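You operate a simulated robot arm through the tools that you are given. There is no shell and no other tool. Be economical: measure what you need, move in short steps, check, and stop when the job is done.

You are at the controls of a simulated two-armed robot. One attempt, no reset.

TASK
On the top of the carpeted bench, fold the large green cloth in half.

Only the result counts: the job must be done as asked and must still hold three seconds after the hand-in. Knocking over, shifting, dropping, spilling or breaking anything else fails it. Flat cloth is picked up by pressing the open fingertips on it (5 to 10 N) and closing them slowly along it; thin cloth reads only 2 to 8 mm in the jaws.

THE ROBOT
Two 7-joint arms with two-finger parallel grippers on one trunk, on a base that drives. Base frame: it is fixed to the floor where the robot stands at the start and does not move with it; the origin is under the middle of the robot, x ahead of it, y to its left, z up; the surface under the hand at the start is at about z = 83. Lengths are in cm, angles in degrees, forces in N, time in s.
The left shoulder is at the start at [7, 17.7, 109.5], the right one opposite. With the tool pointing down near the work surface each hand reaches from about 30 to 74 cm from the robot's upright axis, wherever it stands, measured 20 degrees to its own side. Places, roughly: top of the carpeted bench [80, 70, 80]. Payload 3.43 kg a hand.
Tool frame (each hand has its own): the origin (TCP) lies between the finger pads and is the grasp point; the fingertips stand 3 cm ahead of it; z points along the fingers, y is the line along which they close. The gripper opens to 9.4 cm. The fingers are 2.8 cm wide and 1 cm thick; the gripper's body (5 by 9.6 cm) begins 5.5 cm behind the TCP.
Orientation is that of the tool frame in the base frame, as [roll, pitch, yaw] about the fixed x, y, z axes, in that order (R = Rz(yaw) Ry(pitch) Rx(roll)). With the fingers straight down and closing along the base's y, the tool's x points along the base's -x, its y along +y and its z along -z.

THE INTERFACE
- The arms move only by the tool send_rows. It takes "left_commands", "right_commands" or both (then of equal length, played together; a hand with none holds still); each is a list of rows, each a list of 6 numbers: the shift along the base's x, y, z in cm, then the turn, a rotation vector about the base's x, y, z in degrees. In form: [[dx, dy, dz, wx, wy, wz], ...]. A call has 1 to 12 rows; each row shifts and turns the commanded pose from where the row before left it. "left_gripper" and "right_gripper" are, for a hand that has rows, the opening, from 0 (shut) to 1 (fully open), set as the call begins (left out, the last holds). Each row takes 0.2 s and may step no farther than 5 cm and 8.6 degrees from the row before; otherwise, or with a gripper value out of range, the whole call is refused. Where a pose cannot be reached the arm comes as near as it can. A force on the tool above 40 N (or 10 N above the force at the start of the call, whichever is more), or a blocked arm, ends the call early, and 0.2 s more pass. The fingers move at their own pace (about 15.3 cm/s each) and stop on an object; they squeeze with about 44 N. The grip force told is the motor's: it shows also when the fingers shut on nothing. Time passes only in rows, and 0.2 s behind the last, so rows that do not move let the fingers close. The reply holds the time, the measured pose of the TCP, the force on the tool along the base axes, the opening and the grip force, in the units named above and with some noise, with the torque about the TCP (base axes, N m) and any sound that the robot's microphone picked up.
- Cameras (640 x 400 px; columns grow to the right, rows downward): "scene" is now at [12.76, -1.18, 139.17]; the picture's right is [-0.15, -0.99, 0.00], its down [-0.77, 0.12, -0.63] and it looks along [0.62, -0.09, -0.78] (base axes); focal length 288 px, centre (320, 200). "left" rides on the left gripper at [7.6, -1.4, -10.3] in its tool frame; the picture's right is [0.18, 0.98, 0.00], its down [-0.75, 0.14, -0.64] and it looks along [-0.63, 0.12, 0.77] (tool axes); focal length 243 px, centre (320, 200). "right" rides on the right gripper at [7.6, 1.4, -10.2] in its tool frame; the picture's right is [-0.18, 0.98, 0.00], its down [-0.75, -0.14, -0.64] and it looks along [-0.63, -0.12, 0.77] (tool axes); focal length 243 px, centre (320, 200). There is no depth. A picture from a camera that has moved, and an enlarged one, comes with that camera's place and axes in the base frame and with its lens.
- capture(camera): a new picture of that camera. No time passes.
- raise_lower(by): slides the trunk up (or, below 0, down) by that many cm; the arms and the scene camera ride with it, the base frame stays. It gives what a move gives, with no picture.
- base_move(legs): drives the robot by 1 to 6 legs, each [ahead, turn to the left] in cm and degrees, along the robot's own axes; the way and the turn of a leg run together, so that a leg with both is an arc; at most 150 cm and 180 degrees a leg. The arms and the cameras ride along, it lands a little off, and it stops where it bumps. It gives what a move gives.
- head_to(pan, tilt): turns the head with the scene camera to pan (to the left, within 86 degrees either way) and tilt (down, from -29 to 69), counted from straight ahead of the robot. It gives what a move gives.
- close_up(camera, box): a new picture of the part [left, top, right, bottom] of that camera's present view, enlarged. No time passes.
- job_done(): hands the job in; it is judged then, once.

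Work in short steps. Places have to be worked out from the pictures, the camera data and where the tool is seen: move nearer, look again, correct. Check each grasp and each placing, and mend what went wrong. You have 120 turns and 92 pictures in all, those below and enlarged ones among them. Open the grippers and draw the arms clear of the work before you hand the job in, unless the task says otherwise; then end with one line.

The tools are called after ">>>" as a command line: name --argument value ..., lists and objects as JSON in quotes. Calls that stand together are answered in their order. send_rows: Moves the arms, as the interface text tells. Its arguments: {"type":"object","properties":{"left_commands":{"type":"array","items":{"type":"array","items":{"type":"number"}}},"left_gripper":{"type":"number"},"right_commands":{"type":"array","items":{"type":"array","items":{"type":"number"}}},"right_gripper":{"type":"number"}},"required":[]} The other tools are called the same way: raise_lower (by) slides the trunk up or down; base_move (legs) drives the base; head_to (pan, tilt) turns the head that bears the scene camera; capture (camera) takes a picture; close_up (camera, box) takes an enlarged picture of a part of a camera's view; job_done () hands the job in.

At the start:

```text
clock: 0.0
left_ee_pos: [49.69, 31.07, 100.36]
left_tool_rot: [179.9, 0.1, 180.0]
left_contact_force: [-0.7, 0.3, -0.7]
left_ft_torque: [0.01, -0.02, 0.0]
left_finger_gap: 9.39
left_finger_force: 0.0
right_ee_pos: [47.41, -11.88, 106.8]
right_tool_rot: [179.9, 0.0, 179.9]
right_contact_force: [0.9, -0.4, -0.9]
right_ft_torque: [0.01, -0.01, -0.01]
right_finger_gap: 9.4
right_finger_force: 0.1
trunk travel left (down, up): [-67.5, 16.5]
robot x, y, heading: [0.29, -0.05, 0.0]
head pan, tilt: [-8.7, 51.2]
```

scene: 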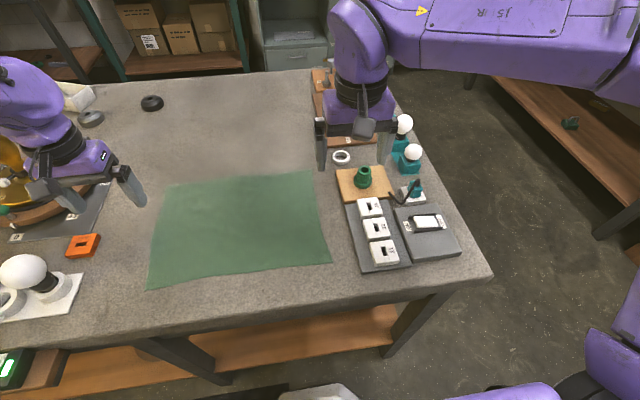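
right: 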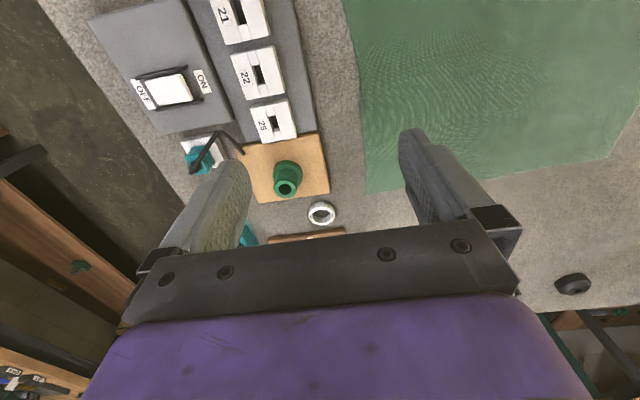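
left: 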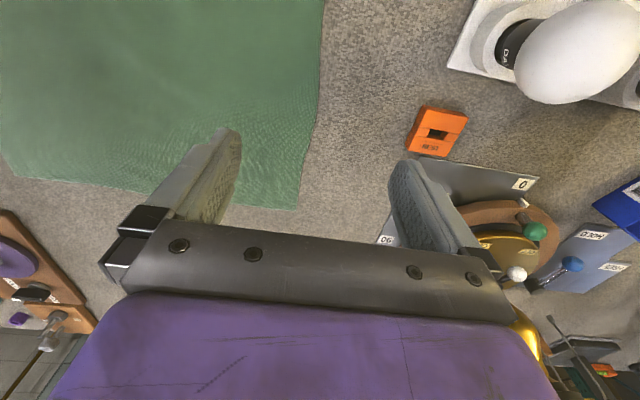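

The cloth in front spans about x 40–68, y −8–31. The bench place given is roughly [80, 70], so I'll look left to see whether this is the right bench and cloth.

>>> head_to --pan 40 --tilt 35

>>> capture --camera "scene"

```text
clock: 1.2
left_ee_pos: [49.73, 31.2, 100.37]
left_tool_rot: [-180.0, 0.0, 179.9]
left_contact_force: [-0.2, 0.1, 0.0]
left_ft_torque: [-0.05, -0.03, -0.02]
left_finger_gap: 9.39
left_finger_force: 0.0
right_ee_pos: [47.39, -11.85, 106.83]
right_tool_rot: [180.0, -0.1, 179.9]
right_contact_force: [-0.2, 0.1, 0.1]
right_ft_torque: [0.01, 0.01, -0.01]
right_finger_gap: 9.36
right_finger_force: 0.0
trunk travel left (down, up): [-67.5, 16.5]
robot x, y, heading: [0.11, -0.08, -0.1]
head pan, tilt: [40.0, 35.0]
```

```text
88 pictures are left
camera scene: at [12.01, 5.61, 141.49], right [0.64, -0.77, 0.0], down [-0.44, -0.37, -0.82], along [0.63, 0.53, -0.57], focal length 288 px, centre (320, 200)
```

scene: 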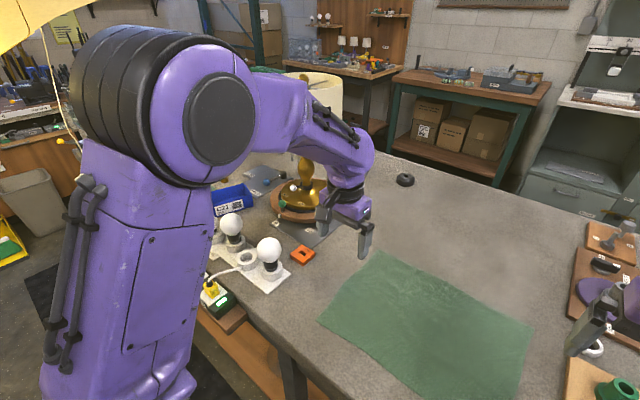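

One large carpeted bench, and this is its only large green cloth. I'll fold the near edge (x≈40) over to the far edge (x≈68) with both hands. First I check that both hands reach the far side, before grasping anything.

>>> send_rows --left_commands '[[2.72, -0.53, -1.4, 0, 0, 0], [2.72, -0.53, -1.4, 0, 0, 0], [2.72, -0.53, -1.4, 0, 0, 0], [2.72, -0.53, -1.4, 0, 0, 0], [2.72, -0.53, -1.4, 0, 0, 0], [2.72, -0.53, -1.4, 0, 0, 0]]' --right_commands '[[3.1, 1, -2.47, 0, 0, 0], [3.1, 1, -2.47, 0, 0, 0], [3.1, 1, -2.47, 0, 0, 0], [3.1, 1, -2.47, 0, 0, 0], [3.1, 1, -2.47, 0, 0, 0], [3.1, 1, -2.47, 0, 0, 0]]' --left_gripper 0.4 --right_gripper 0.4

>>> head_to --pan 8 --tilt 55

>>> capture --camera "scene"

>>> capture --camera "left"

>>> capture --camera "right"

```text
clock: 2.6
left_ee_pos: [66.4, 27.88, 91.87]
left_tool_rot: [180.0, 0.0, -180.0]
left_contact_force: [0.2, 0.5, 0.4]
left_ft_torque: [0.0, 0.01, 0.01]
left_finger_gap: 3.77
left_finger_force: 0.1
right_ee_pos: [63.01, -6.62, 94.25]
right_tool_rot: [179.9, 0.0, 180.0]
right_contact_force: [0.5, -0.1, -0.5]
right_ft_torque: [0.01, -0.01, 0.0]
right_finger_gap: 3.77
right_finger_force: 0.1
right hand out of reach, approached as far as the arm can: row 6
trunk travel left (down, up): [-67.5, 16.5]
robot x, y, heading: [-0.15, 0.44, 0.1]
head pan, tilt: [40.0, 35.0]
```

```text
clock: 3.5
left_ee_pos: [66.11, 27.95, 92.01]
left_tool_rot: [179.9, 0.0, 180.0]
left_contact_force: [-0.1, 0.1, 0.4]
left_ft_torque: [-0.01, -0.01, 0.03]
left_finger_gap: 3.77
left_finger_force: 0.1
right_ee_pos: [62.96, -6.67, 94.31]
right_tool_rot: [179.9, 0.1, 179.8]
right_contact_force: [0.0, 0.6, 0.3]
right_ft_torque: [-0.02, 0.0, 0.01]
right_finger_gap: 3.75
right_finger_force: 0.1
trunk travel left (down, up): [-67.5, 16.5]
robot x, y, heading: [-0.1, 0.07, -0.1]
head pan, tilt: [8.0, 55.0]
```

```text
87 pictures are left
camera scene: at [12.43, 0.98, 138.67], right [0.14, -0.99, 0.0], down [-0.81, -0.11, -0.57], along [0.57, 0.08, -0.82], focal length 288 px, centre (320, 200)
```

scene: 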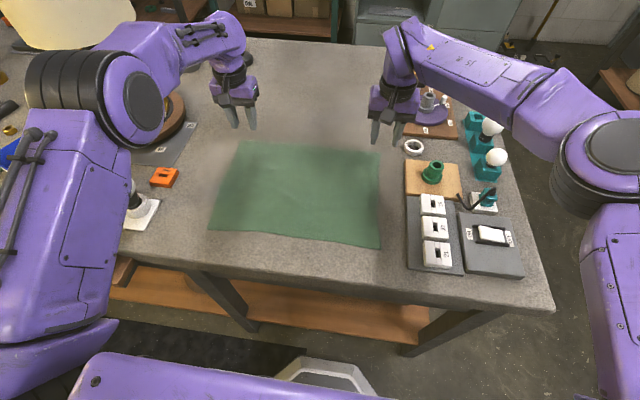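

```text
86 pictures are left
camera left: at [58.65, 26.46, 102.13], right [-0.18, 0.98, 0.0], down [0.75, 0.14, 0.64], along [0.63, 0.12, -0.77], focal length 243 px, centre (320, 200)
```

left: 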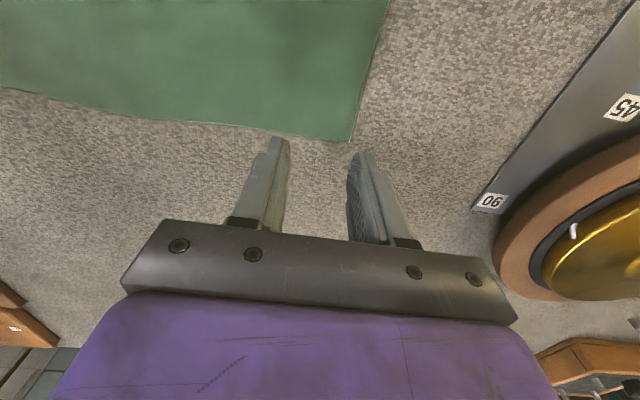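

```text
85 pictures are left
camera right: at [55.33, -5.31, 104.52], right [0.19, 0.98, 0.0], down [0.75, -0.14, 0.64], along [0.63, -0.12, -0.77], focal length 243 px, centre (320, 200)
```

right: 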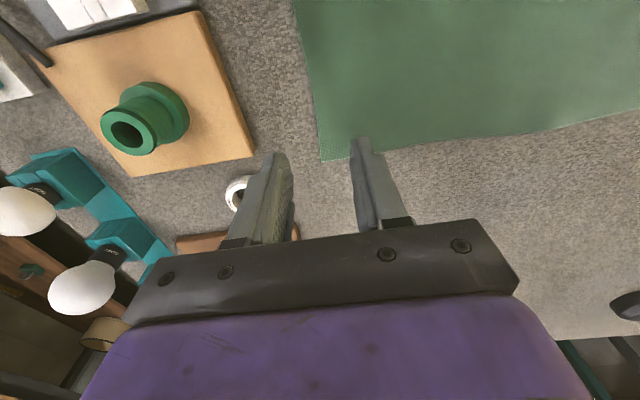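

Far corners sit at about [67.5, 30.8] and [67.8, −7.5], near corners at about [39.8, 29.3] and [40.6, −7.8]. The right hand falls about 3 cm short, so I look down to see whether the base has room to creep ahead.

>>> head_to --pan 0 --tilt 69

>>> capture --camera "scene"

```text
clock: 4.3
left_ee_pos: [66.21, 27.89, 91.93]
left_tool_rot: [180.0, 0.0, 180.0]
left_contact_force: [0.1, 0.0, 0.2]
left_ft_torque: [0.0, 0.01, 0.01]
left_finger_gap: 3.76
left_finger_force: 0.0
right_ee_pos: [62.81, -6.59, 94.25]
right_tool_rot: [179.9, 0.0, 179.9]
right_contact_force: [-0.2, -0.3, -0.3]
right_ft_torque: [-0.01, 0.0, 0.0]
right_finger_gap: 3.74
right_finger_force: 0.1
trunk travel left (down, up): [-67.5, 16.5]
robot x, y, heading: [-0.41, -0.06, 0.1]
head pan, tilt: [0.0, 68.8]
```

```text
84 pictures are left
camera scene: at [10.86, -0.03, 137.13], right [0.0, -1.0, 0.0], down [-0.93, 0.0, -0.36], along [0.36, 0.0, -0.93], focal length 288 px, centre (320, 200)
```

scene: 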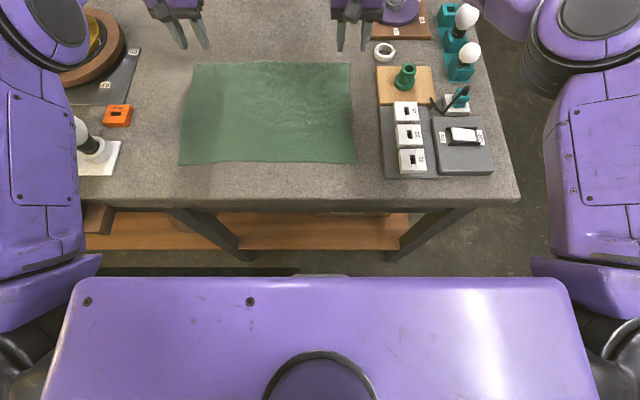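

The bench front is at x≈31 and the base front at about 23, so 4 cm ahead is safe. The hands are clear above the bench while I drive.

>>> base_move --legs '[[4, 0]]'

```text
clock: 5.2
left_ee_pos: [69.55, 28.01, 92.66]
left_tool_rot: [180.0, 0.7, -179.9]
left_contact_force: [-0.5, 0.1, 0.6]
left_ft_torque: [-0.01, -0.07, 0.02]
left_finger_gap: 3.78
left_finger_force: 0.1
right_ee_pos: [66.0, -6.6, 94.93]
right_tool_rot: [179.8, 0.5, 179.9]
right_contact_force: [-0.6, 0.4, 1.2]
right_ft_torque: [0.03, -0.05, 0.01]
right_finger_gap: 3.76
right_finger_force: 0.0
trunk travel left (down, up): [-67.5, 16.5]
robot x, y, heading: [3.96, 0.15, 0.2]
head pan, tilt: [0.0, 68.8]
```

Right hand now reaches x=66. Next I bring both hands back above the near corners, just inside the edges.

>>> send_rows --left_commands '[[-4, -0.14, -0.37, 0, 0, 0], [-4, -0.14, -0.37, 0, 0, 0], [-4, -0.14, -0.37, 0, 0, 0], [-4, -0.14, -0.37, 0, 0, 0], [-4, -0.14, -0.37, 0, 0, 0], [-4, -0.14, -0.37, 0, 0, 0], [-4, -0.14, -0.37, 0, 0, 0]]' --right_commands '[[-3.43, 0.16, -0.7, 0, 0, 0], [-3.43, 0.16, -0.7, 0, 0, 0], [-3.43, 0.16, -0.7, 0, 0, 0], [-3.43, 0.16, -0.7, 0, 0, 0], [-3.43, 0.16, -0.7, 0, 0, 0], [-3.43, 0.16, -0.7, 0, 0, 0], [-3.43, 0.16, -0.7, 0, 0, 0]]'

>>> capture --camera "left"

>>> capture --camera "right"

>>> capture --camera "scene"

```text
clock: 6.8
left_ee_pos: [41.93, 27.24, 89.62]
left_tool_rot: [180.0, 0.2, 180.0]
left_contact_force: [-0.4, 0.4, -0.1]
left_ft_torque: [-0.01, 0.0, 0.0]
left_finger_gap: 3.78
left_finger_force: 0.0
right_ee_pos: [42.55, -5.54, 89.67]
right_tool_rot: [179.8, 0.2, 179.9]
right_contact_force: [-0.4, -0.4, 0.4]
right_ft_torque: [-0.02, -0.04, -0.02]
right_finger_gap: 3.77
right_finger_force: 0.2
trunk travel left (down, up): [-67.5, 16.5]
robot x, y, heading: [3.71, 0.22, 0.1]
head pan, tilt: [0.0, 68.8]
```

```text
83 pictures are left
camera left: at [34.15, 25.64, 99.79], right [-0.18, 0.98, 0.0], down [0.75, 0.14, 0.65], along [0.63, 0.12, -0.76], focal length 243 px, centre (320, 200)
```

left: 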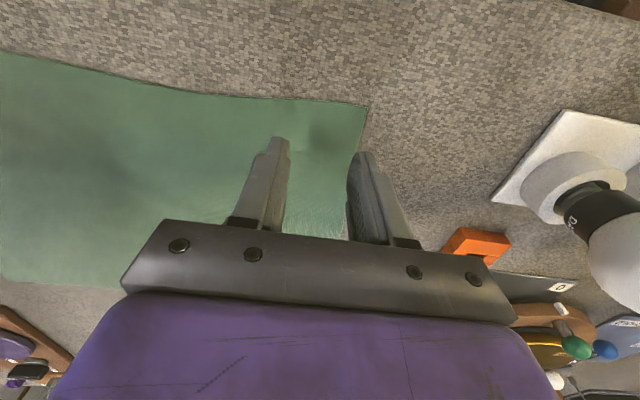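

```text
82 pictures are left
camera right: at [34.93, -4.24, 99.92], right [0.19, 0.98, 0.0], down [0.75, -0.14, 0.65], along [0.63, -0.12, -0.76], focal length 243 px, centre (320, 200)
```

right: 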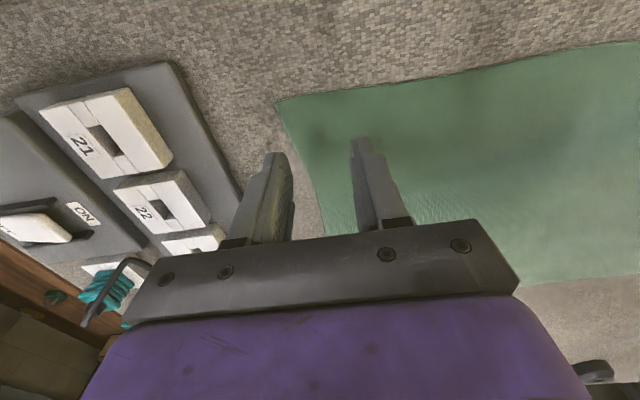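

```text
81 pictures are left
camera scene: at [14.48, -0.04, 137.15], right [0.0, -1.0, 0.0], down [-0.93, 0.0, -0.36], along [0.36, 0.0, -0.93], focal length 288 px, centre (320, 200)
```

scene: 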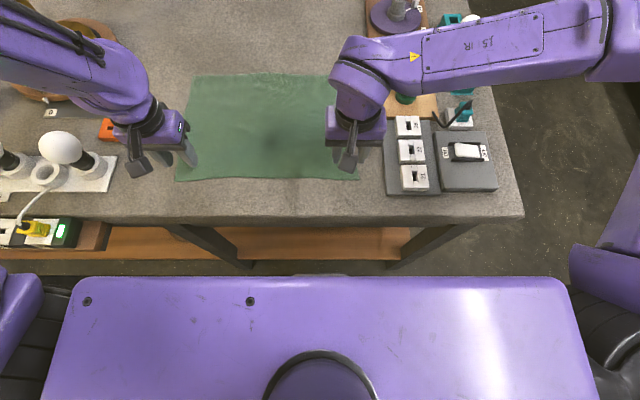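

Near corners measure about [39.1, 29.8] and [39.8, −8.2]. I shift both hands slightly inward and nearer the edge, then descend to just above contact.

>>> send_rows --left_commands '[[-0.9, -0.9, -0.6, 0, 0, 0], [0, 0, -1.2, 0, 0, 0], [0, 0, -1.0, 0, 0, 0], [0, 0, -0.4, 0, 0, 0]]' --right_commands '[[-1.2, 1.0, -0.6, 0, 0, 0], [0, 0, -1.2, 0, 0, 0], [0, 0, -1.0, 0, 0, 0], [0, 0, -0.4, 0, 0, 0]]'

```text
clock: 7.8
left_ee_pos: [41.06, 26.13, 86.16]
left_tool_rot: [179.9, 0.1, 180.0]
left_contact_force: [0.3, -0.9, 0.1]
left_ft_torque: [-0.01, 0.04, 0.0]
left_finger_gap: 3.75
left_finger_force: 0.0
right_ee_pos: [41.47, -4.53, 86.32]
right_tool_rot: [180.0, 0.1, 179.9]
right_contact_force: [-0.1, -0.6, -0.7]
right_ft_torque: [-0.04, -0.03, 0.02]
right_finger_gap: 3.77
right_finger_force: 0.0
trunk travel left (down, up): [-67.5, 16.5]
robot x, y, heading: [3.98, 0.3, -0.0]
head pan, tilt: [0.0, 68.8]
```

No contact yet; creeping down in 0.1–0.2 cm steps.

>>> send_rows --left_commands '[[0, 0, -0.15, 0, 0, 0], [0, 0, -0.15, 0, 0, 0]]' --right_commands '[[0, 0, -0.15, 0, 0, 0], [0, 0, -0.15, 0, 0, 0]]'

```text
clock: 8.4
left_ee_pos: [41.19, 26.23, 86.07]
left_tool_rot: [180.0, 0.3, -180.0]
left_contact_force: [-0.3, 1.9, 15.8]
left_ft_torque: [-0.04, 0.14, -0.03]
left_finger_gap: 3.78
left_finger_force: 0.0
right_ee_pos: [41.49, -4.5, 86.11]
right_tool_rot: [179.7, 0.3, 179.9]
right_contact_force: [1.1, 0.2, 3.5]
right_ft_torque: [-0.04, 0.0, 0.07]
right_finger_gap: 3.76
right_finger_force: 0.1
trunk travel left (down, up): [-67.5, 16.5]
robot x, y, heading: [3.86, 0.24, 0.2]
head pan, tilt: [0.0, 68.8]
```

Left presses 16 N, right 3.5 N. I even them out toward 7 N and begin closing slowly.

>>> send_rows --left_commands '[[0, 0, -0.0, 0, 0, 0], [0, 0, 0.08, 0, 0, 0]]' --right_commands '[[0, 0, -0.05, 0, 0, 0], [0, 0, 0, 0, 0, 0]]'

>>> send_rows --left_commands '[[0, 0, 0, 0, 0, 0]]' --right_commands '[[0, 0, 0, 0, 0, 0]]' --left_gripper 0.34 --right_gripper 0.34

>>> capture --camera "left"

```text
clock: 9.0
left_ee_pos: [41.2, 26.08, 86.31]
left_tool_rot: [179.9, 0.2, -179.9]
left_contact_force: [3.2, 0.0, 6.2]
left_ft_torque: [-0.03, -0.04, -0.03]
left_finger_gap: 3.76
left_finger_force: 0.1
right_ee_pos: [41.55, -4.45, 86.12]
right_tool_rot: [179.8, 0.3, 179.9]
right_contact_force: [0.8, -3.4, 23.1]
right_ft_torque: [-0.53, 0.08, 0.08]
right_finger_gap: 3.77
right_finger_force: 0.2
trunk travel left (down, up): [-67.5, 16.5]
robot x, y, heading: [3.84, -0.05, -0.1]
head pan, tilt: [0.0, 68.8]
```

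```text
clock: 9.4
left_ee_pos: [41.04, 26.14, 86.09]
left_tool_rot: [-180.0, 0.2, -180.0]
left_contact_force: [-0.1, -1.4, 3.3]
left_ft_torque: [-0.04, 0.02, -0.02]
left_finger_gap: 3.15
left_finger_force: 0.1
right_ee_pos: [41.36, -4.43, 86.14]
right_tool_rot: [179.9, 0.3, 180.0]
right_contact_force: [3.3, -2.5, 28.3]
right_ft_torque: [-0.58, 0.02, 0.09]
right_finger_gap: 3.19
right_finger_force: 0.8
trunk travel left (down, up): [-67.5, 16.5]
robot x, y, heading: [3.8, 0.27, -0.2]
head pan, tilt: [0.0, 68.8]
```

```text
80 pictures are left
camera left: at [33.39, 24.6, 96.38], right [-0.18, 0.98, 0.0], down [0.75, 0.14, 0.64], along [0.63, 0.12, -0.76], focal length 243 px, centre (320, 200)
```

left: 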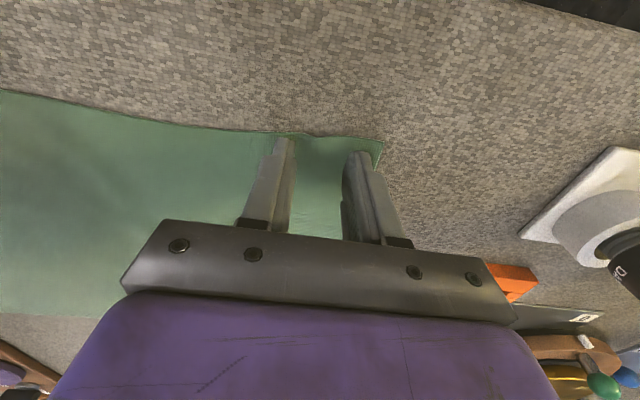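

The cloth is bunching on the left. Right presses too hard (28 N), left a bit light, so I correct and close further.

>>> send_rows --left_commands '[[0, 0, -0.03, 0, 0, 0]]' --right_commands '[[0, 0, 0.08, 0, 0, 0]]' --left_gripper 0.3 --right_gripper 0.3

>>> send_rows --left_commands '[[0, 0, 0, 0, 0, 0]]' --right_commands '[[0, 0, 0, 0, 0, 0]]' --left_gripper 0.26 --right_gripper 0.26

```text
clock: 9.8
left_ee_pos: [40.97, 26.13, 86.14]
left_tool_rot: [-180.0, 0.2, 179.9]
left_contact_force: [-2.4, -0.9, 12.9]
left_ft_torque: [-0.13, 0.2, -0.03]
left_finger_gap: 2.74
left_finger_force: 0.1
right_ee_pos: [41.43, -4.44, 86.23]
right_tool_rot: [179.9, 0.2, 179.9]
right_contact_force: [4.2, 1.7, 15.0]
right_ft_torque: [-0.12, -0.05, 0.02]
right_finger_gap: 2.78
right_finger_force: 0.0
trunk travel left (down, up): [-67.5, 16.5]
robot x, y, heading: [3.82, 0.02, 0.4]
head pan, tilt: [0.0, 68.8]
```

```text
clock: 10.2
left_ee_pos: [41.07, 26.11, 86.2]
left_tool_rot: [180.0, 0.3, 179.9]
left_contact_force: [-1.0, -1.8, 13.1]
left_ft_torque: [-0.03, 0.13, 0.01]
left_finger_gap: 2.21
left_finger_force: 0.2
right_ee_pos: [41.41, -4.55, 86.13]
right_tool_rot: [179.8, 0.2, 179.9]
right_contact_force: [-0.1, 2.8, 11.4]
right_ft_torque: [-0.02, 0.05, 0.03]
right_finger_gap: 2.14
right_finger_force: 0.1
trunk travel left (down, up): [-67.5, 16.5]
robot x, y, heading: [4.0, 0.12, 0.2]
head pan, tilt: [0.0, 68.8]
```

Forces are about 12 N on both; I ease off slightly and keep closing.

>>> send_rows --left_commands '[[0, 0, 0.03, 0, 0, 0]]' --right_commands '[[0, 0, 0.02, 0, 0, 0]]' --left_gripper 0.21 --right_gripper 0.21

>>> send_rows --left_commands '[[0, 0, 0, 0, 0, 0]]' --right_commands '[[0, 0, 0, 0, 0, 0]]' --left_gripper 0.16 --right_gripper 0.16

>>> capture --camera "left"

>>> capture --camera "right"

```text
clock: 10.6
left_ee_pos: [41.13, 26.2, 86.1]
left_tool_rot: [179.9, 0.2, -179.9]
left_contact_force: [1.2, 0.5, 15.1]
left_ft_torque: [0.05, 0.09, 0.01]
left_finger_gap: 1.65
left_finger_force: 0.1
right_ee_pos: [41.34, -4.49, 86.15]
right_tool_rot: [180.0, 0.1, 179.9]
right_contact_force: [-0.2, 1.1, 5.9]
right_ft_torque: [0.02, 0.03, -0.02]
right_finger_gap: 1.83
right_finger_force: 0.2
trunk travel left (down, up): [-67.5, 16.5]
robot x, y, heading: [4.07, -0.01, -0.3]
head pan, tilt: [0.0, 68.8]
```

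```text
clock: 11.0
left_ee_pos: [41.17, 26.04, 86.1]
left_tool_rot: [179.9, 0.3, 179.9]
left_contact_force: [-0.1, -1.2, 13.8]
left_ft_torque: [-0.04, 0.11, 0.0]
left_finger_gap: 1.21
left_finger_force: 0.0
right_ee_pos: [41.42, -4.56, 86.25]
right_tool_rot: [179.9, 0.3, 179.9]
right_contact_force: [-0.7, 1.7, 2.0]
right_ft_torque: [0.01, 0.05, 0.01]
right_finger_gap: 1.42
right_finger_force: 0.1
trunk travel left (down, up): [-67.5, 16.5]
robot x, y, heading: [3.58, -0.51, -0.4]
head pan, tilt: [0.0, 68.8]
```

```text
79 pictures are left
camera left: at [33.43, 24.54, 96.35], right [-0.18, 0.98, 0.0], down [0.75, 0.14, 0.65], along [0.63, 0.12, -0.76], focal length 243 px, centre (320, 200)
```

left: 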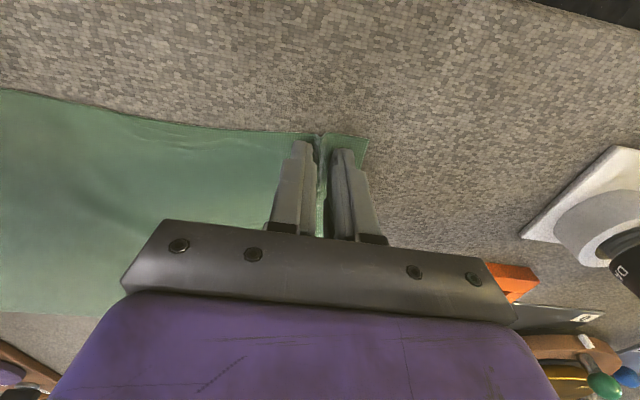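

```text
78 pictures are left
camera right: at [33.78, -3.26, 96.43], right [0.19, 0.98, 0.0], down [0.75, -0.14, 0.64], along [0.63, -0.12, -0.77], focal length 243 px, centre (320, 200)
```

right: 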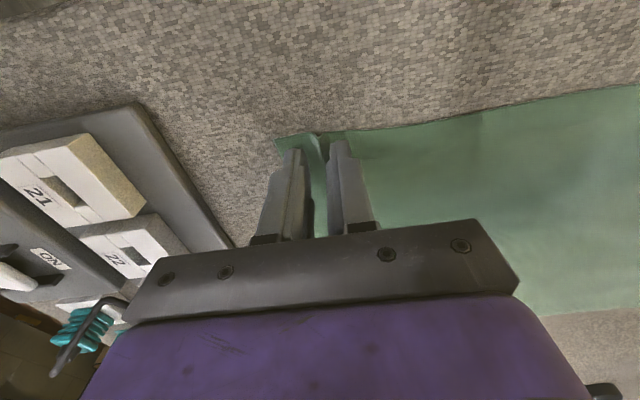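

Both sides have a clean fold standing up between the pads. I press the right a hair more and finish closing.

>>> send_rows --left_commands '[[0, 0, 0.03, 0, 0, 0]]' --right_commands '[[0, 0, -0.04, 0, 0, 0]]' --left_gripper 0.1 --right_gripper 0.1

>>> send_rows --left_commands '[[0, 0, 0, 0, 0, 0], [0, 0, 0, 0, 0, 0]]' --right_commands '[[0, 0, 0, 0, 0, 0], [0, 0, 0, 0, 0, 0]]' --left_gripper 0 --right_gripper 0

```text
clock: 11.4
left_ee_pos: [40.99, 26.03, 86.14]
left_tool_rot: [179.9, 0.2, 179.9]
left_contact_force: [1.2, -1.8, 9.2]
left_ft_torque: [-0.09, 0.06, 0.02]
left_finger_gap: 0.8
left_finger_force: 0.0
right_ee_pos: [41.5, -4.54, 86.12]
right_tool_rot: [179.8, 0.3, 179.8]
right_contact_force: [-1.3, 0.7, 5.9]
right_ft_torque: [-0.01, 0.03, 0.0]
right_finger_gap: 0.99
right_finger_force: 0.3
trunk travel left (down, up): [-67.5, 16.5]
robot x, y, heading: [3.61, -0.29, -0.0]
head pan, tilt: [0.0, 68.8]
```

```text
clock: 12.0
left_ee_pos: [41.12, 26.14, 86.21]
left_tool_rot: [180.0, 0.2, 180.0]
left_contact_force: [0.9, -8.4, 4.1]
left_ft_torque: [-0.25, 0.05, -0.03]
left_finger_gap: 0.16
left_finger_force: 36.6
right_ee_pos: [41.54, -4.36, 86.19]
right_tool_rot: [179.7, 0.4, 179.8]
right_contact_force: [4.1, 6.6, 24.4]
right_ft_torque: [0.27, -0.2, 0.01]
right_finger_gap: 0.31
right_finger_force: 37.7
trunk travel left (down, up): [-67.5, 16.5]
robot x, y, heading: [3.68, 0.14, -0.2]
head pan, tilt: [0.0, 68.8]
```

Gaps read 1.6 and 3.1 mm with full grip force, so both hold cloth. I lift 4 cm and check.

>>> send_rows --left_commands '[[0.2, -0.2, 1.0, 0, 0, 0], [0.3, 0, 1.5, 0, 0, 0], [0.5, 0, 1.5, 0, 0, 0]]' --right_commands '[[0.2, 0.2, 1.0, 0, 0, 0], [0.3, 0, 1.5, 0, 0, 0], [0.5, 0, 1.5, 0, 0, 0]]'

>>> capture --camera "scene"

>>> capture --camera "left"

>>> capture --camera "right"

```text
clock: 12.8
left_ee_pos: [42.22, 25.99, 89.97]
left_tool_rot: [-179.9, 0.0, -179.9]
left_contact_force: [0.3, -5.0, -0.5]
left_ft_torque: [-0.1, 0.03, 0.01]
left_finger_gap: 0.21
left_finger_force: 36.6
right_ee_pos: [42.52, -4.31, 90.04]
right_tool_rot: [179.9, 0.1, 179.9]
right_contact_force: [-0.2, 4.4, -0.2]
right_ft_torque: [0.16, 0.02, 0.05]
right_finger_gap: 0.26
right_finger_force: 36.7
trunk travel left (down, up): [-67.5, 16.5]
robot x, y, heading: [4.2, 0.08, -0.1]
head pan, tilt: [0.0, 68.8]
```

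```text
77 pictures are left
camera scene: at [14.75, -0.02, 137.12], right [0.0, -1.0, 0.0], down [-0.93, 0.0, -0.36], along [0.36, 0.0, -0.93], focal length 288 px, centre (320, 200)
```

scene: 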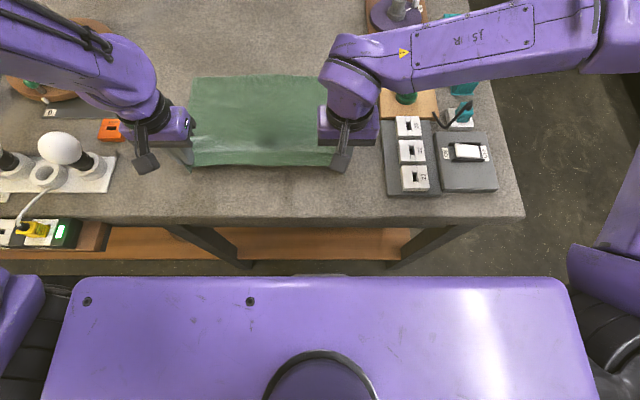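

```text
76 pictures are left
camera left: at [34.63, 24.45, 100.21], right [-0.18, 0.98, 0.0], down [0.75, 0.14, 0.64], along [0.63, 0.12, -0.77], focal length 243 px, centre (320, 200)
```

left: 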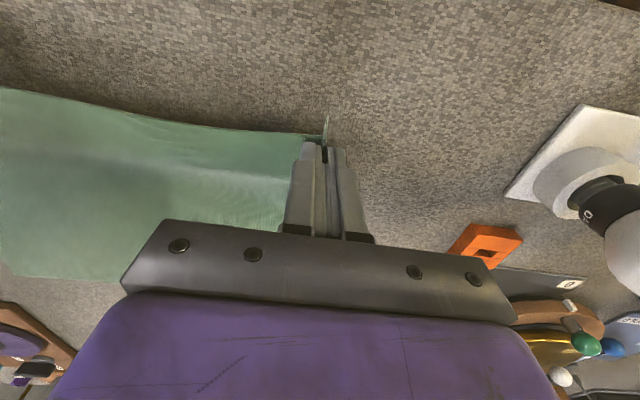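

```text
75 pictures are left
camera right: at [34.96, -2.97, 100.28], right [0.19, 0.98, 0.0], down [0.75, -0.14, 0.64], along [0.63, -0.12, -0.77], focal length 243 px, centre (320, 200)
```

right: 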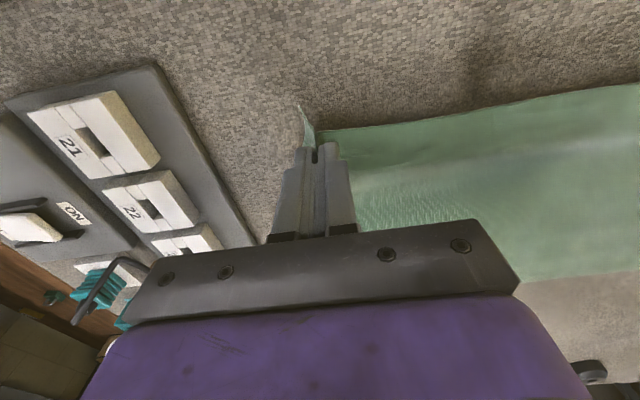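

Both corners are held with the edge taut. I carry the edge along an arc about the fold line (x≈53.6), easing the tension a touch, and stop past the top to look.

>>> send_rows --left_commands '[[1.2, -0.2, 2.2, 0, 0, 0], [1.7, 0, 2.0, 0, 0, 0], [2.1, 0, 1.6, 0, 0, 0], [2.2, 0, 1.2, 0, 0, 0], [2.1, 0, 0.4, 0, 0, 0], [2.0, 0, 0.1, 0, 0, 0], [2.1, 0, -0.1, 0, 0, 0], [2.1, 0, -0.4, 0, 0, 0]]' --right_commands '[[1.2, 0.1, 2.2, 0, 0, 0], [1.7, 0, 2.0, 0, 0, 0], [2.1, 0, 1.6, 0, 0, 0], [2.2, 0, 1.2, 0, 0, 0], [2.1, 0, 0.4, 0, 0, 0], [2.0, 0, 0.1, 0, 0, 0], [2.1, 0, -0.1, 0, 0, 0], [2.1, 0, -0.4, 0, 0, 0]]'

>>> head_to --pan 0 --tilt 55

>>> capture --camera "scene"

>>> capture --camera "left"

>>> capture --camera "right"

```text
clock: 14.6
left_ee_pos: [58.14, 25.76, 96.84]
left_tool_rot: [-179.9, 0.0, 180.0]
left_contact_force: [-0.4, -2.3, -1.3]
left_ft_torque: [-0.08, 0.04, 0.0]
left_finger_gap: 0.21
left_finger_force: 36.9
right_ee_pos: [58.24, -4.02, 97.0]
right_tool_rot: [179.9, 0.1, 180.0]
right_contact_force: [-0.3, 1.6, -0.8]
right_ft_torque: [0.04, 0.01, 0.03]
right_finger_gap: 0.19
right_finger_force: 36.9
trunk travel left (down, up): [-67.5, 16.5]
robot x, y, heading: [4.26, 0.06, 0.0]
head pan, tilt: [0.0, 68.8]
```

```text
clock: 15.3
left_ee_pos: [57.84, 25.68, 96.82]
left_tool_rot: [-179.9, 0.0, -180.0]
left_contact_force: [0.7, -2.0, -0.6]
left_ft_torque: [-0.04, 0.01, 0.0]
left_finger_gap: 0.2
left_finger_force: 36.6
right_ee_pos: [58.0, -4.15, 97.17]
right_tool_rot: [179.9, 0.1, 179.9]
right_contact_force: [-0.3, 1.4, 0.4]
right_ft_torque: [0.02, 0.0, -0.02]
right_finger_gap: 0.21
right_finger_force: 36.2
trunk travel left (down, up): [-67.5, 16.5]
robot x, y, heading: [3.74, -0.29, -0.1]
head pan, tilt: [0.0, 55.0]
```

```text
74 pictures are left
camera scene: at [16.33, -0.03, 138.67], right [0.0, -1.0, 0.0], down [-0.82, 0.0, -0.57], along [0.57, 0.0, -0.82], focal length 288 px, centre (320, 200)
```

scene: 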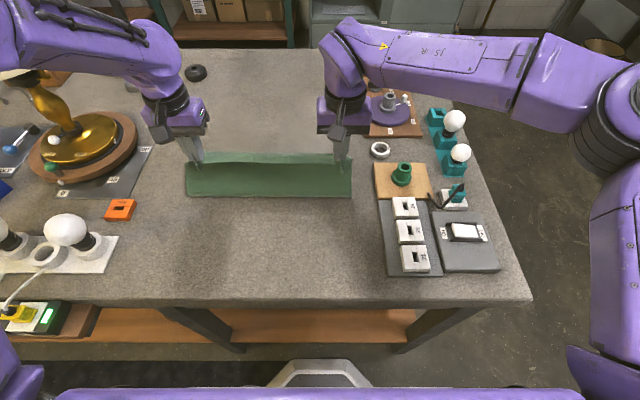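

```text
73 pictures are left
camera left: at [50.23, 24.14, 107.19], right [-0.18, 0.98, 0.0], down [0.75, 0.14, 0.64], along [0.63, 0.12, -0.77], focal length 243 px, centre (320, 200)
```

left: 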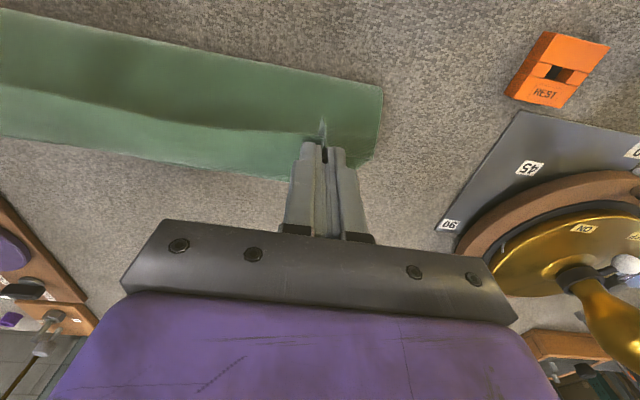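

```text
72 pictures are left
camera right: at [50.43, -2.8, 107.34], right [0.19, 0.98, 0.0], down [0.75, -0.14, 0.64], along [0.63, -0.12, -0.77], focal length 243 px, centre (320, 200)
```

right: 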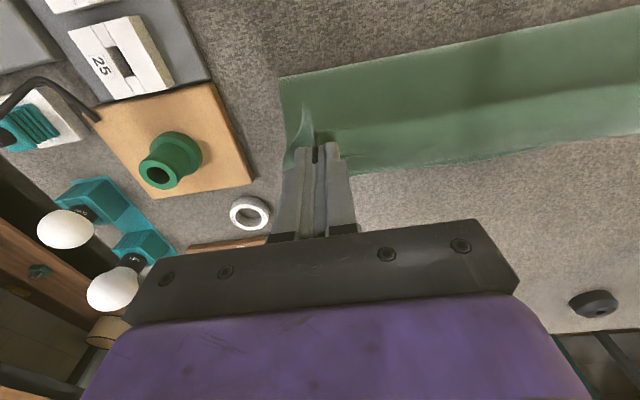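

The far edge is undisturbed at x≈67. I lay the edge down, aiming for TCP x≈65.6 so the held edge meets the far one.

>>> send_rows --left_commands '[[2.2, 0, -1.2, 0, 0, 0], [2.1, 0, -1.8, 0, 0, 0], [1.6, 0, -2.2, 0, 0, 0], [1.1, 0, -2.2, 0, 0, 0], [0.6, 0, -1.8, 0, 0, 0], [0.1, 0, -0.6, 0, 0, 0]]' --right_commands '[[2.2, 0, -1.2, 0, 0, 0], [2.1, 0, -1.8, 0, 0, 0], [1.6, 0, -2.2, 0, 0, 0], [1.1, 0, -2.2, 0, 0, 0], [0.6, 0, -1.8, 0, 0, 0], [0.1, 0, -0.8, 0, 0, 0]]'

>>> capture --camera "scene"

>>> capture --camera "left"

>>> capture --camera "right"

```text
clock: 16.7
left_ee_pos: [65.42, 25.73, 87.25]
left_tool_rot: [180.0, 0.2, -180.0]
left_contact_force: [0.5, -1.7, 0.2]
left_ft_torque: [-0.04, -0.02, -0.02]
left_finger_gap: 0.21
left_finger_force: 36.7
right_ee_pos: [65.79, -4.14, 86.98]
right_tool_rot: [179.8, 0.1, 179.9]
right_contact_force: [-0.6, 1.7, 0.6]
right_ft_torque: [0.03, 0.02, 0.04]
right_finger_gap: 0.21
right_finger_force: 37.3
trunk travel left (down, up): [-67.5, 16.5]
robot x, y, heading: [3.63, -0.08, -0.0]
head pan, tilt: [0.0, 55.0]
```

```text
71 pictures are left
camera scene: at [16.38, -0.03, 138.68], right [0.0, -1.0, 0.0], down [-0.82, 0.0, -0.57], along [0.57, 0.0, -0.82], focal length 288 px, centre (320, 200)
```

scene: 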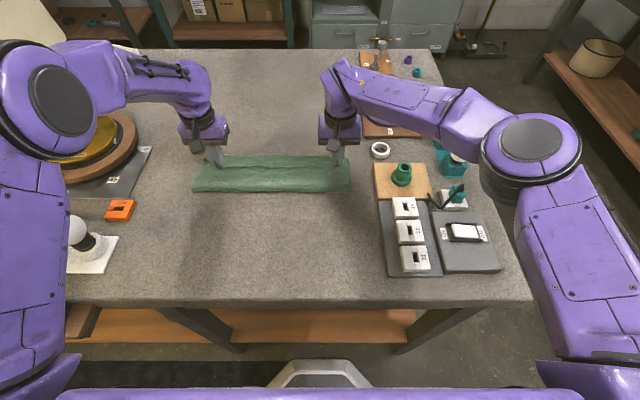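

```text
70 pictures are left
camera left: at [57.75, 24.18, 97.43], right [-0.18, 0.98, 0.0], down [0.75, 0.14, 0.64], along [0.63, 0.12, -0.77], focal length 243 px, centre (320, 200)
```

left: 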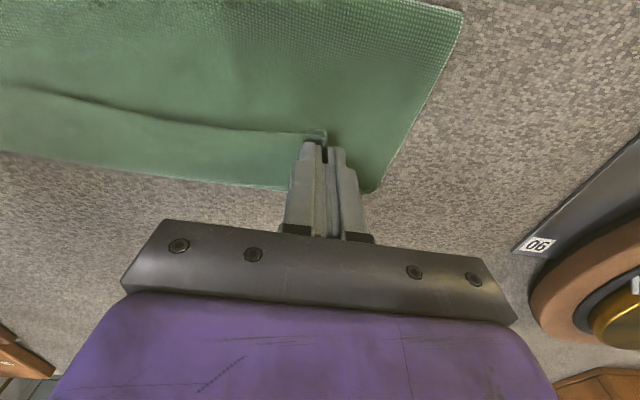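

```text
69 pictures are left
camera right: at [58.21, -2.9, 97.21], right [0.19, 0.98, 0.0], down [0.75, -0.14, 0.64], along [0.63, -0.12, -0.77], focal length 243 px, centre (320, 200)
```

right: 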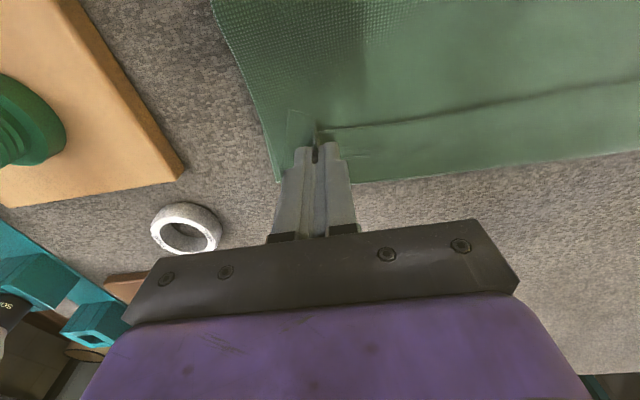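

The held strip still has its edge pointing toward me (edge about x≈63.7, far edge about 67.5). I advance ~0.9 cm, lower to light contact and then see how it settles on release.

>>> send_rows --left_commands '[[0.5, 0.1, -0.2, 0, 0, 0], [0.5, 0.1, -0.3, 0, 0, 0], [0, 0, -0.2, 0, 0, 0]]' --right_commands '[[0.4, -0.1, -0.2, 0, 0, 0], [0.3, -0.1, -0.2, 0, 0, 0], [0, 0, -0.1, 0, 0, 0]]'

```text
clock: 17.5
left_ee_pos: [66.3, 25.91, 86.62]
left_tool_rot: [-180.0, 0.2, 179.9]
left_contact_force: [0.1, -5.4, 1.3]
left_ft_torque: [-0.1, 0.01, -0.01]
left_finger_gap: 0.2
left_finger_force: 36.6
right_ee_pos: [66.47, -4.2, 86.65]
right_tool_rot: [179.8, 0.3, 179.9]
right_contact_force: [-0.7, 5.3, 6.0]
right_ft_torque: [0.18, 0.01, 0.05]
right_finger_gap: 0.21
right_finger_force: 36.8
trunk travel left (down, up): [-67.5, 16.5]
robot x, y, heading: [3.61, -0.19, -0.1]
head pan, tilt: [0.0, 55.0]
```

Near contact on both. I lower the left slightly and open both jaws modestly to release.

>>> send_rows --left_commands '[[0, 0, -0.15, 0, 0, 0], [0, 0, 0, 0, 0, 0]]' --right_commands '[[0, 0, -0.05, 0, 0, 0], [0, 0, 0, 0, 0, 0]]'

>>> send_rows --left_commands '[[0, 0, 0, 0, 0, 0], [0, 0, 0, 0, 0, 0]]' --right_commands '[[0, 0, 0, 0, 0, 0], [0, 0, 0, 0, 0, 0]]' --left_gripper 0.25 --right_gripper 0.25

>>> send_rows --left_commands '[[0, 0, 0.5, 0, 0, 0], [0, 0, 2, 0, 0, 0], [0, 0, 4, 0, 0, 0]]' --right_commands '[[0, 0, 0.5, 0, 0, 0], [0, 0, 2, 0, 0, 0], [0, 0, 4, 0, 0, 0]]'

>>> capture --camera "left"

>>> capture --camera "right"

>>> close_up --camera "scene" --box '[170, 110, 390, 230]'

```text
clock: 18.1
left_ee_pos: [66.43, 25.94, 86.41]
left_tool_rot: [180.0, 0.2, 179.9]
left_contact_force: [0.2, -4.7, 1.8]
left_ft_torque: [-0.16, 0.01, -0.02]
left_finger_gap: 0.22
left_finger_force: 36.5
right_ee_pos: [66.3, -4.28, 86.46]
right_tool_rot: [179.8, 0.3, 179.9]
right_contact_force: [0.2, 5.0, 9.8]
right_ft_torque: [0.16, -0.07, 0.05]
right_finger_gap: 0.19
right_finger_force: 36.6
trunk travel left (down, up): [-67.5, 16.5]
robot x, y, heading: [4.12, 0.07, 0.0]
head pan, tilt: [0.0, 55.0]
```

```text
clock: 18.7
left_ee_pos: [66.34, 26.05, 86.4]
left_tool_rot: [179.9, 0.0, -180.0]
left_contact_force: [-0.4, 0.3, 2.4]
left_ft_torque: [0.05, 0.03, -0.02]
left_finger_gap: 2.35
left_finger_force: 0.0
right_ee_pos: [66.45, -4.37, 86.25]
right_tool_rot: [179.9, 0.1, 179.9]
right_contact_force: [-0.6, -0.4, 1.7]
right_ft_torque: [-0.04, 0.0, 0.01]
right_finger_gap: 2.34
right_finger_force: 0.1
trunk travel left (down, up): [-67.5, 16.5]
robot x, y, heading: [3.7, -0.09, 0.1]
head pan, tilt: [0.0, 55.0]
```

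```text
clock: 19.5
left_ee_pos: [66.38, 25.87, 93.2]
left_tool_rot: [179.9, 0.2, -180.0]
left_contact_force: [-0.3, 0.9, 0.1]
left_ft_torque: [0.01, -0.01, 0.03]
left_finger_gap: 2.35
left_finger_force: 0.0
right_ee_pos: [66.24, -4.56, 93.08]
right_tool_rot: [179.9, 0.1, 179.8]
right_contact_force: [0.4, -0.2, -0.9]
right_ft_torque: [-0.04, -0.05, 0.0]
right_finger_gap: 2.35
right_finger_force: 0.1
trunk travel left (down, up): [-67.5, 16.5]
robot x, y, heading: [3.94, 0.1, 0.1]
head pan, tilt: [0.0, 55.0]
```

```text
68 pictures are left
camera left: at [58.72, 24.28, 103.32], right [-0.18, 0.98, 0.0], down [0.75, 0.14, 0.65], along [0.63, 0.12, -0.76], focal length 243 px, centre (320, 200)
```

left: 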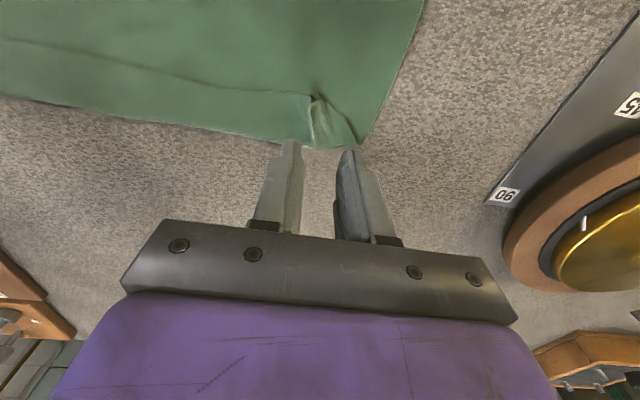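

```text
67 pictures are left
camera right: at [58.66, -3.2, 103.32], right [0.19, 0.98, 0.0], down [0.75, -0.14, 0.64], along [0.63, -0.12, -0.76], focal length 243 px, centre (320, 200)
```

right: 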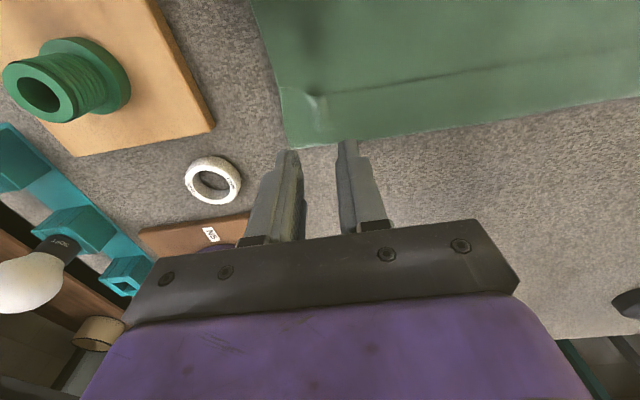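

```text
2.91 times, centred on (280, 170) of scene
camera zoom: at [16.13, -0.06, 138.69], right [0.0, -1.0, 0.0], down [-0.82, 0.0, -0.57], along [0.57, 0.0, -0.82], focal length 837 px, centre (436, 287)
```

zoom: 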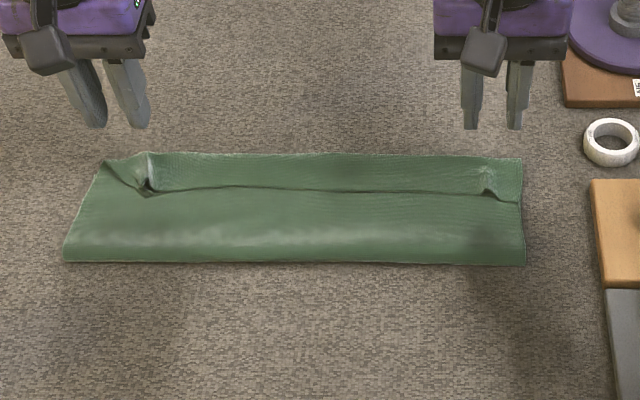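

The cloth did fold over, but the pinched edge strip (about 4 cm) turned back: it lies from the far edge (x≈69.3) back to a free edge at x≈65. I'll regrasp that strip's free edge with the jaws turned to close along x, then flip it over. First I turn both hands 90° in the air.

>>> send_rows --left_commands '[[0, 0, 0, 0, 0, 8.2], [0, 0, 0, 0, 0, 8.2], [0, 0, 0, 0, 0, 8.2], [0, 0, 0, 0, 0, 8.2], [0, 0, 0, 0, 0, 8.2], [0, 0, 0, 0, 0, 8.2], [0, 0, 0, 0, 0, 8.2], [0, 0, 0, 0, 0, 8.2], [0, 0, 0, 0, 0, 8.2], [0.3, -0.5, 0, 0, 0, 8.2], [0.3, -0.4, 0, 0, 0, 8.0]]' --right_commands '[[0, 0, 0, 0, 0, -8.2], [0, 0, 0, 0, 0, -8.2], [0, 0, 0, 0, 0, -8.2], [0, 0, 0, 0, 0, -8.2], [0, 0, 0, 0, 0, -8.2], [0, 0, 0, 0, 0, -8.2], [0, 0, 0, 0, 0, -8.2], [0, 0, 0, 0, 0, -8.2], [0, 0, 0, 0, 0, -8.2], [0.3, 0.2, 0, 0, 0, -8.2], [0.3, 0.3, 0, 0, 0, -8.0]]' --left_gripper 0.18 --right_gripper 0.18

>>> capture --camera "left"

>>> capture --camera "right"

>>> capture --camera "scene"

```text
clock: 21.9
left_ee_pos: [66.88, 24.96, 92.93]
left_tool_rot: [-179.9, 0.1, -89.7]
left_contact_force: [0.1, 0.0, 0.5]
left_ft_torque: [0.05, 0.01, -0.03]
left_finger_gap: 1.69
left_finger_force: 0.0
right_ee_pos: [67.0, -3.85, 92.97]
right_tool_rot: [179.8, 0.2, 89.8]
right_contact_force: [-0.3, 0.3, 0.1]
right_ft_torque: [-0.01, -0.02, -0.02]
right_finger_gap: 1.7
right_finger_force: 0.1
trunk travel left (down, up): [-67.5, 16.5]
robot x, y, heading: [3.76, -0.03, -0.2]
head pan, tilt: [0.0, 55.0]
```

```text
65 pictures are left
camera left: at [68.44, 17.27, 103.12], right [-0.98, -0.19, 0.0], down [-0.14, 0.75, 0.64], along [-0.12, 0.63, -0.77], focal length 243 px, centre (320, 200)
```

left: 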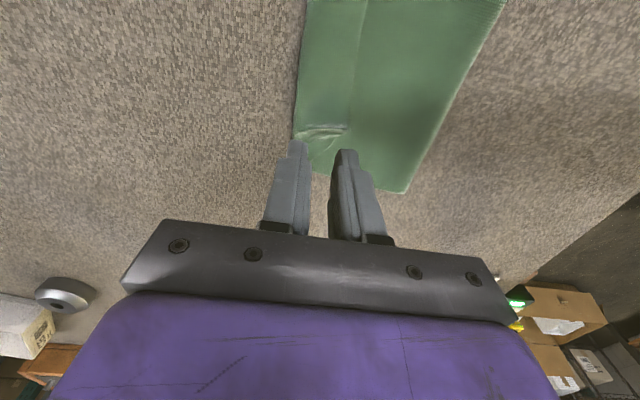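

```text
64 pictures are left
camera right: at [68.48, 3.7, 103.21], right [0.98, -0.19, 0.0], down [-0.15, -0.75, 0.64], along [-0.12, -0.63, -0.77], focal length 243 px, centre (320, 200)
```

right: 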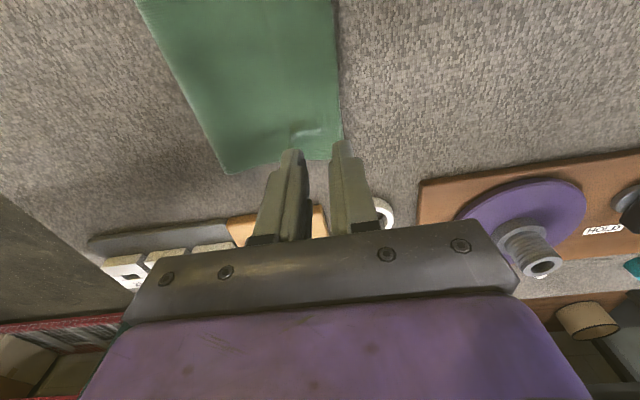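

```text
63 pictures are left
camera scene: at [16.4, -0.01, 138.67], right [0.0, -1.0, 0.0], down [-0.82, 0.0, -0.57], along [0.57, 0.0, -0.82], focal length 288 px, centre (320, 200)
```

scene: 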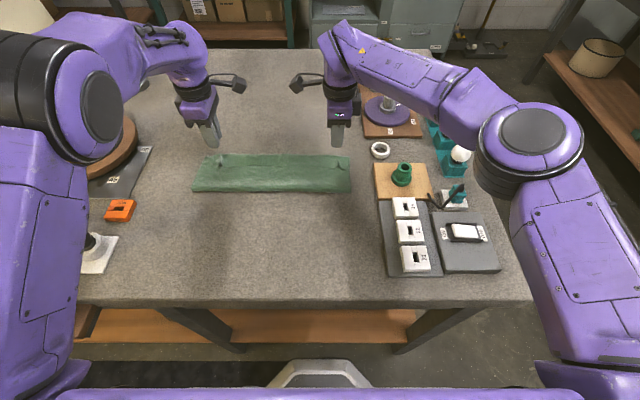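

Both wrists turned fine. The strip lies at x 64.3–68.9 there; I centre the jaws at x≈66.5, slightly inward of the old pinch wrinkles, and descend.

>>> send_rows --left_commands '[[-0.4, -1.9, -2, 0, 0, 0], [0, 0, -2, 0, 0, 0], [0, 0, -1.2, 0, 0, 0], [0, 0, -0.8, 0, 0, 0]]' --right_commands '[[-0.5, 0.9, -2, 0, 0, 0], [0, 0, -2, 0, 0, 0], [0, 0, -1.2, 0, 0, 0], [0, 0, -0.8, 0, 0, 0]]'

>>> capture --camera "left"

>>> capture --camera "right"

```text
clock: 22.9
left_ee_pos: [66.78, 23.13, 86.88]
left_tool_rot: [179.9, 0.1, -90.0]
left_contact_force: [0.6, 0.1, -0.3]
left_ft_torque: [0.0, -0.01, 0.01]
left_finger_gap: 1.67
left_finger_force: 0.1
right_ee_pos: [66.66, -2.91, 87.02]
right_tool_rot: [180.0, 0.1, 90.0]
right_contact_force: [-0.1, -0.1, -0.5]
right_ft_torque: [-0.02, 0.03, 0.01]
right_finger_gap: 1.69
right_finger_force: 0.1
trunk travel left (down, up): [-67.5, 16.5]
robot x, y, heading: [3.78, 0.17, 0.0]
head pan, tilt: [0.0, 55.0]
```

```text
62 pictures are left
camera left: at [68.12, 15.44, 97.05], right [-0.98, -0.18, 0.0], down [-0.14, 0.75, 0.64], along [-0.12, 0.63, -0.77], focal length 243 px, centre (320, 200)
```

left: 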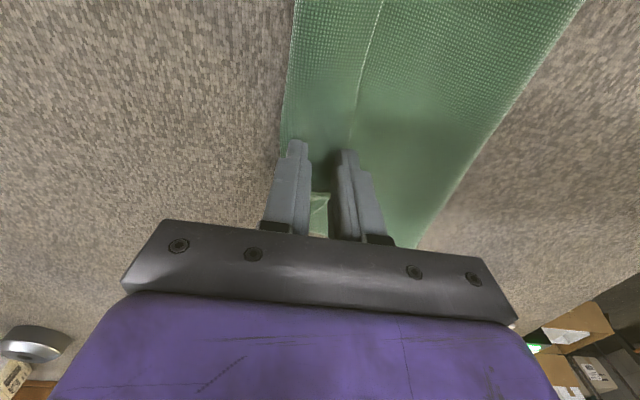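

```text
61 pictures are left
camera right: at [68.07, 4.52, 97.25], right [0.98, -0.19, 0.0], down [-0.14, -0.75, 0.64], along [-0.12, -0.63, -0.77], focal length 243 px, centre (320, 200)
```

right: 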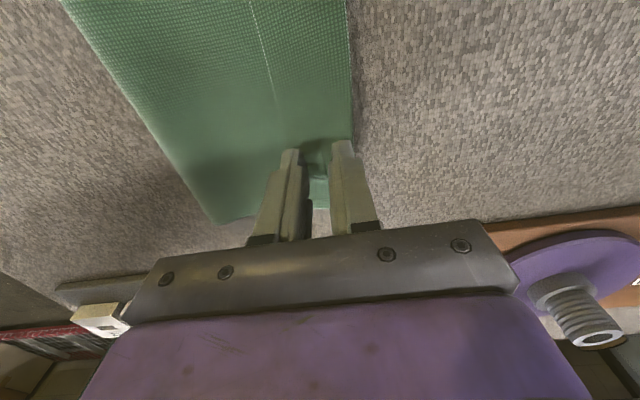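

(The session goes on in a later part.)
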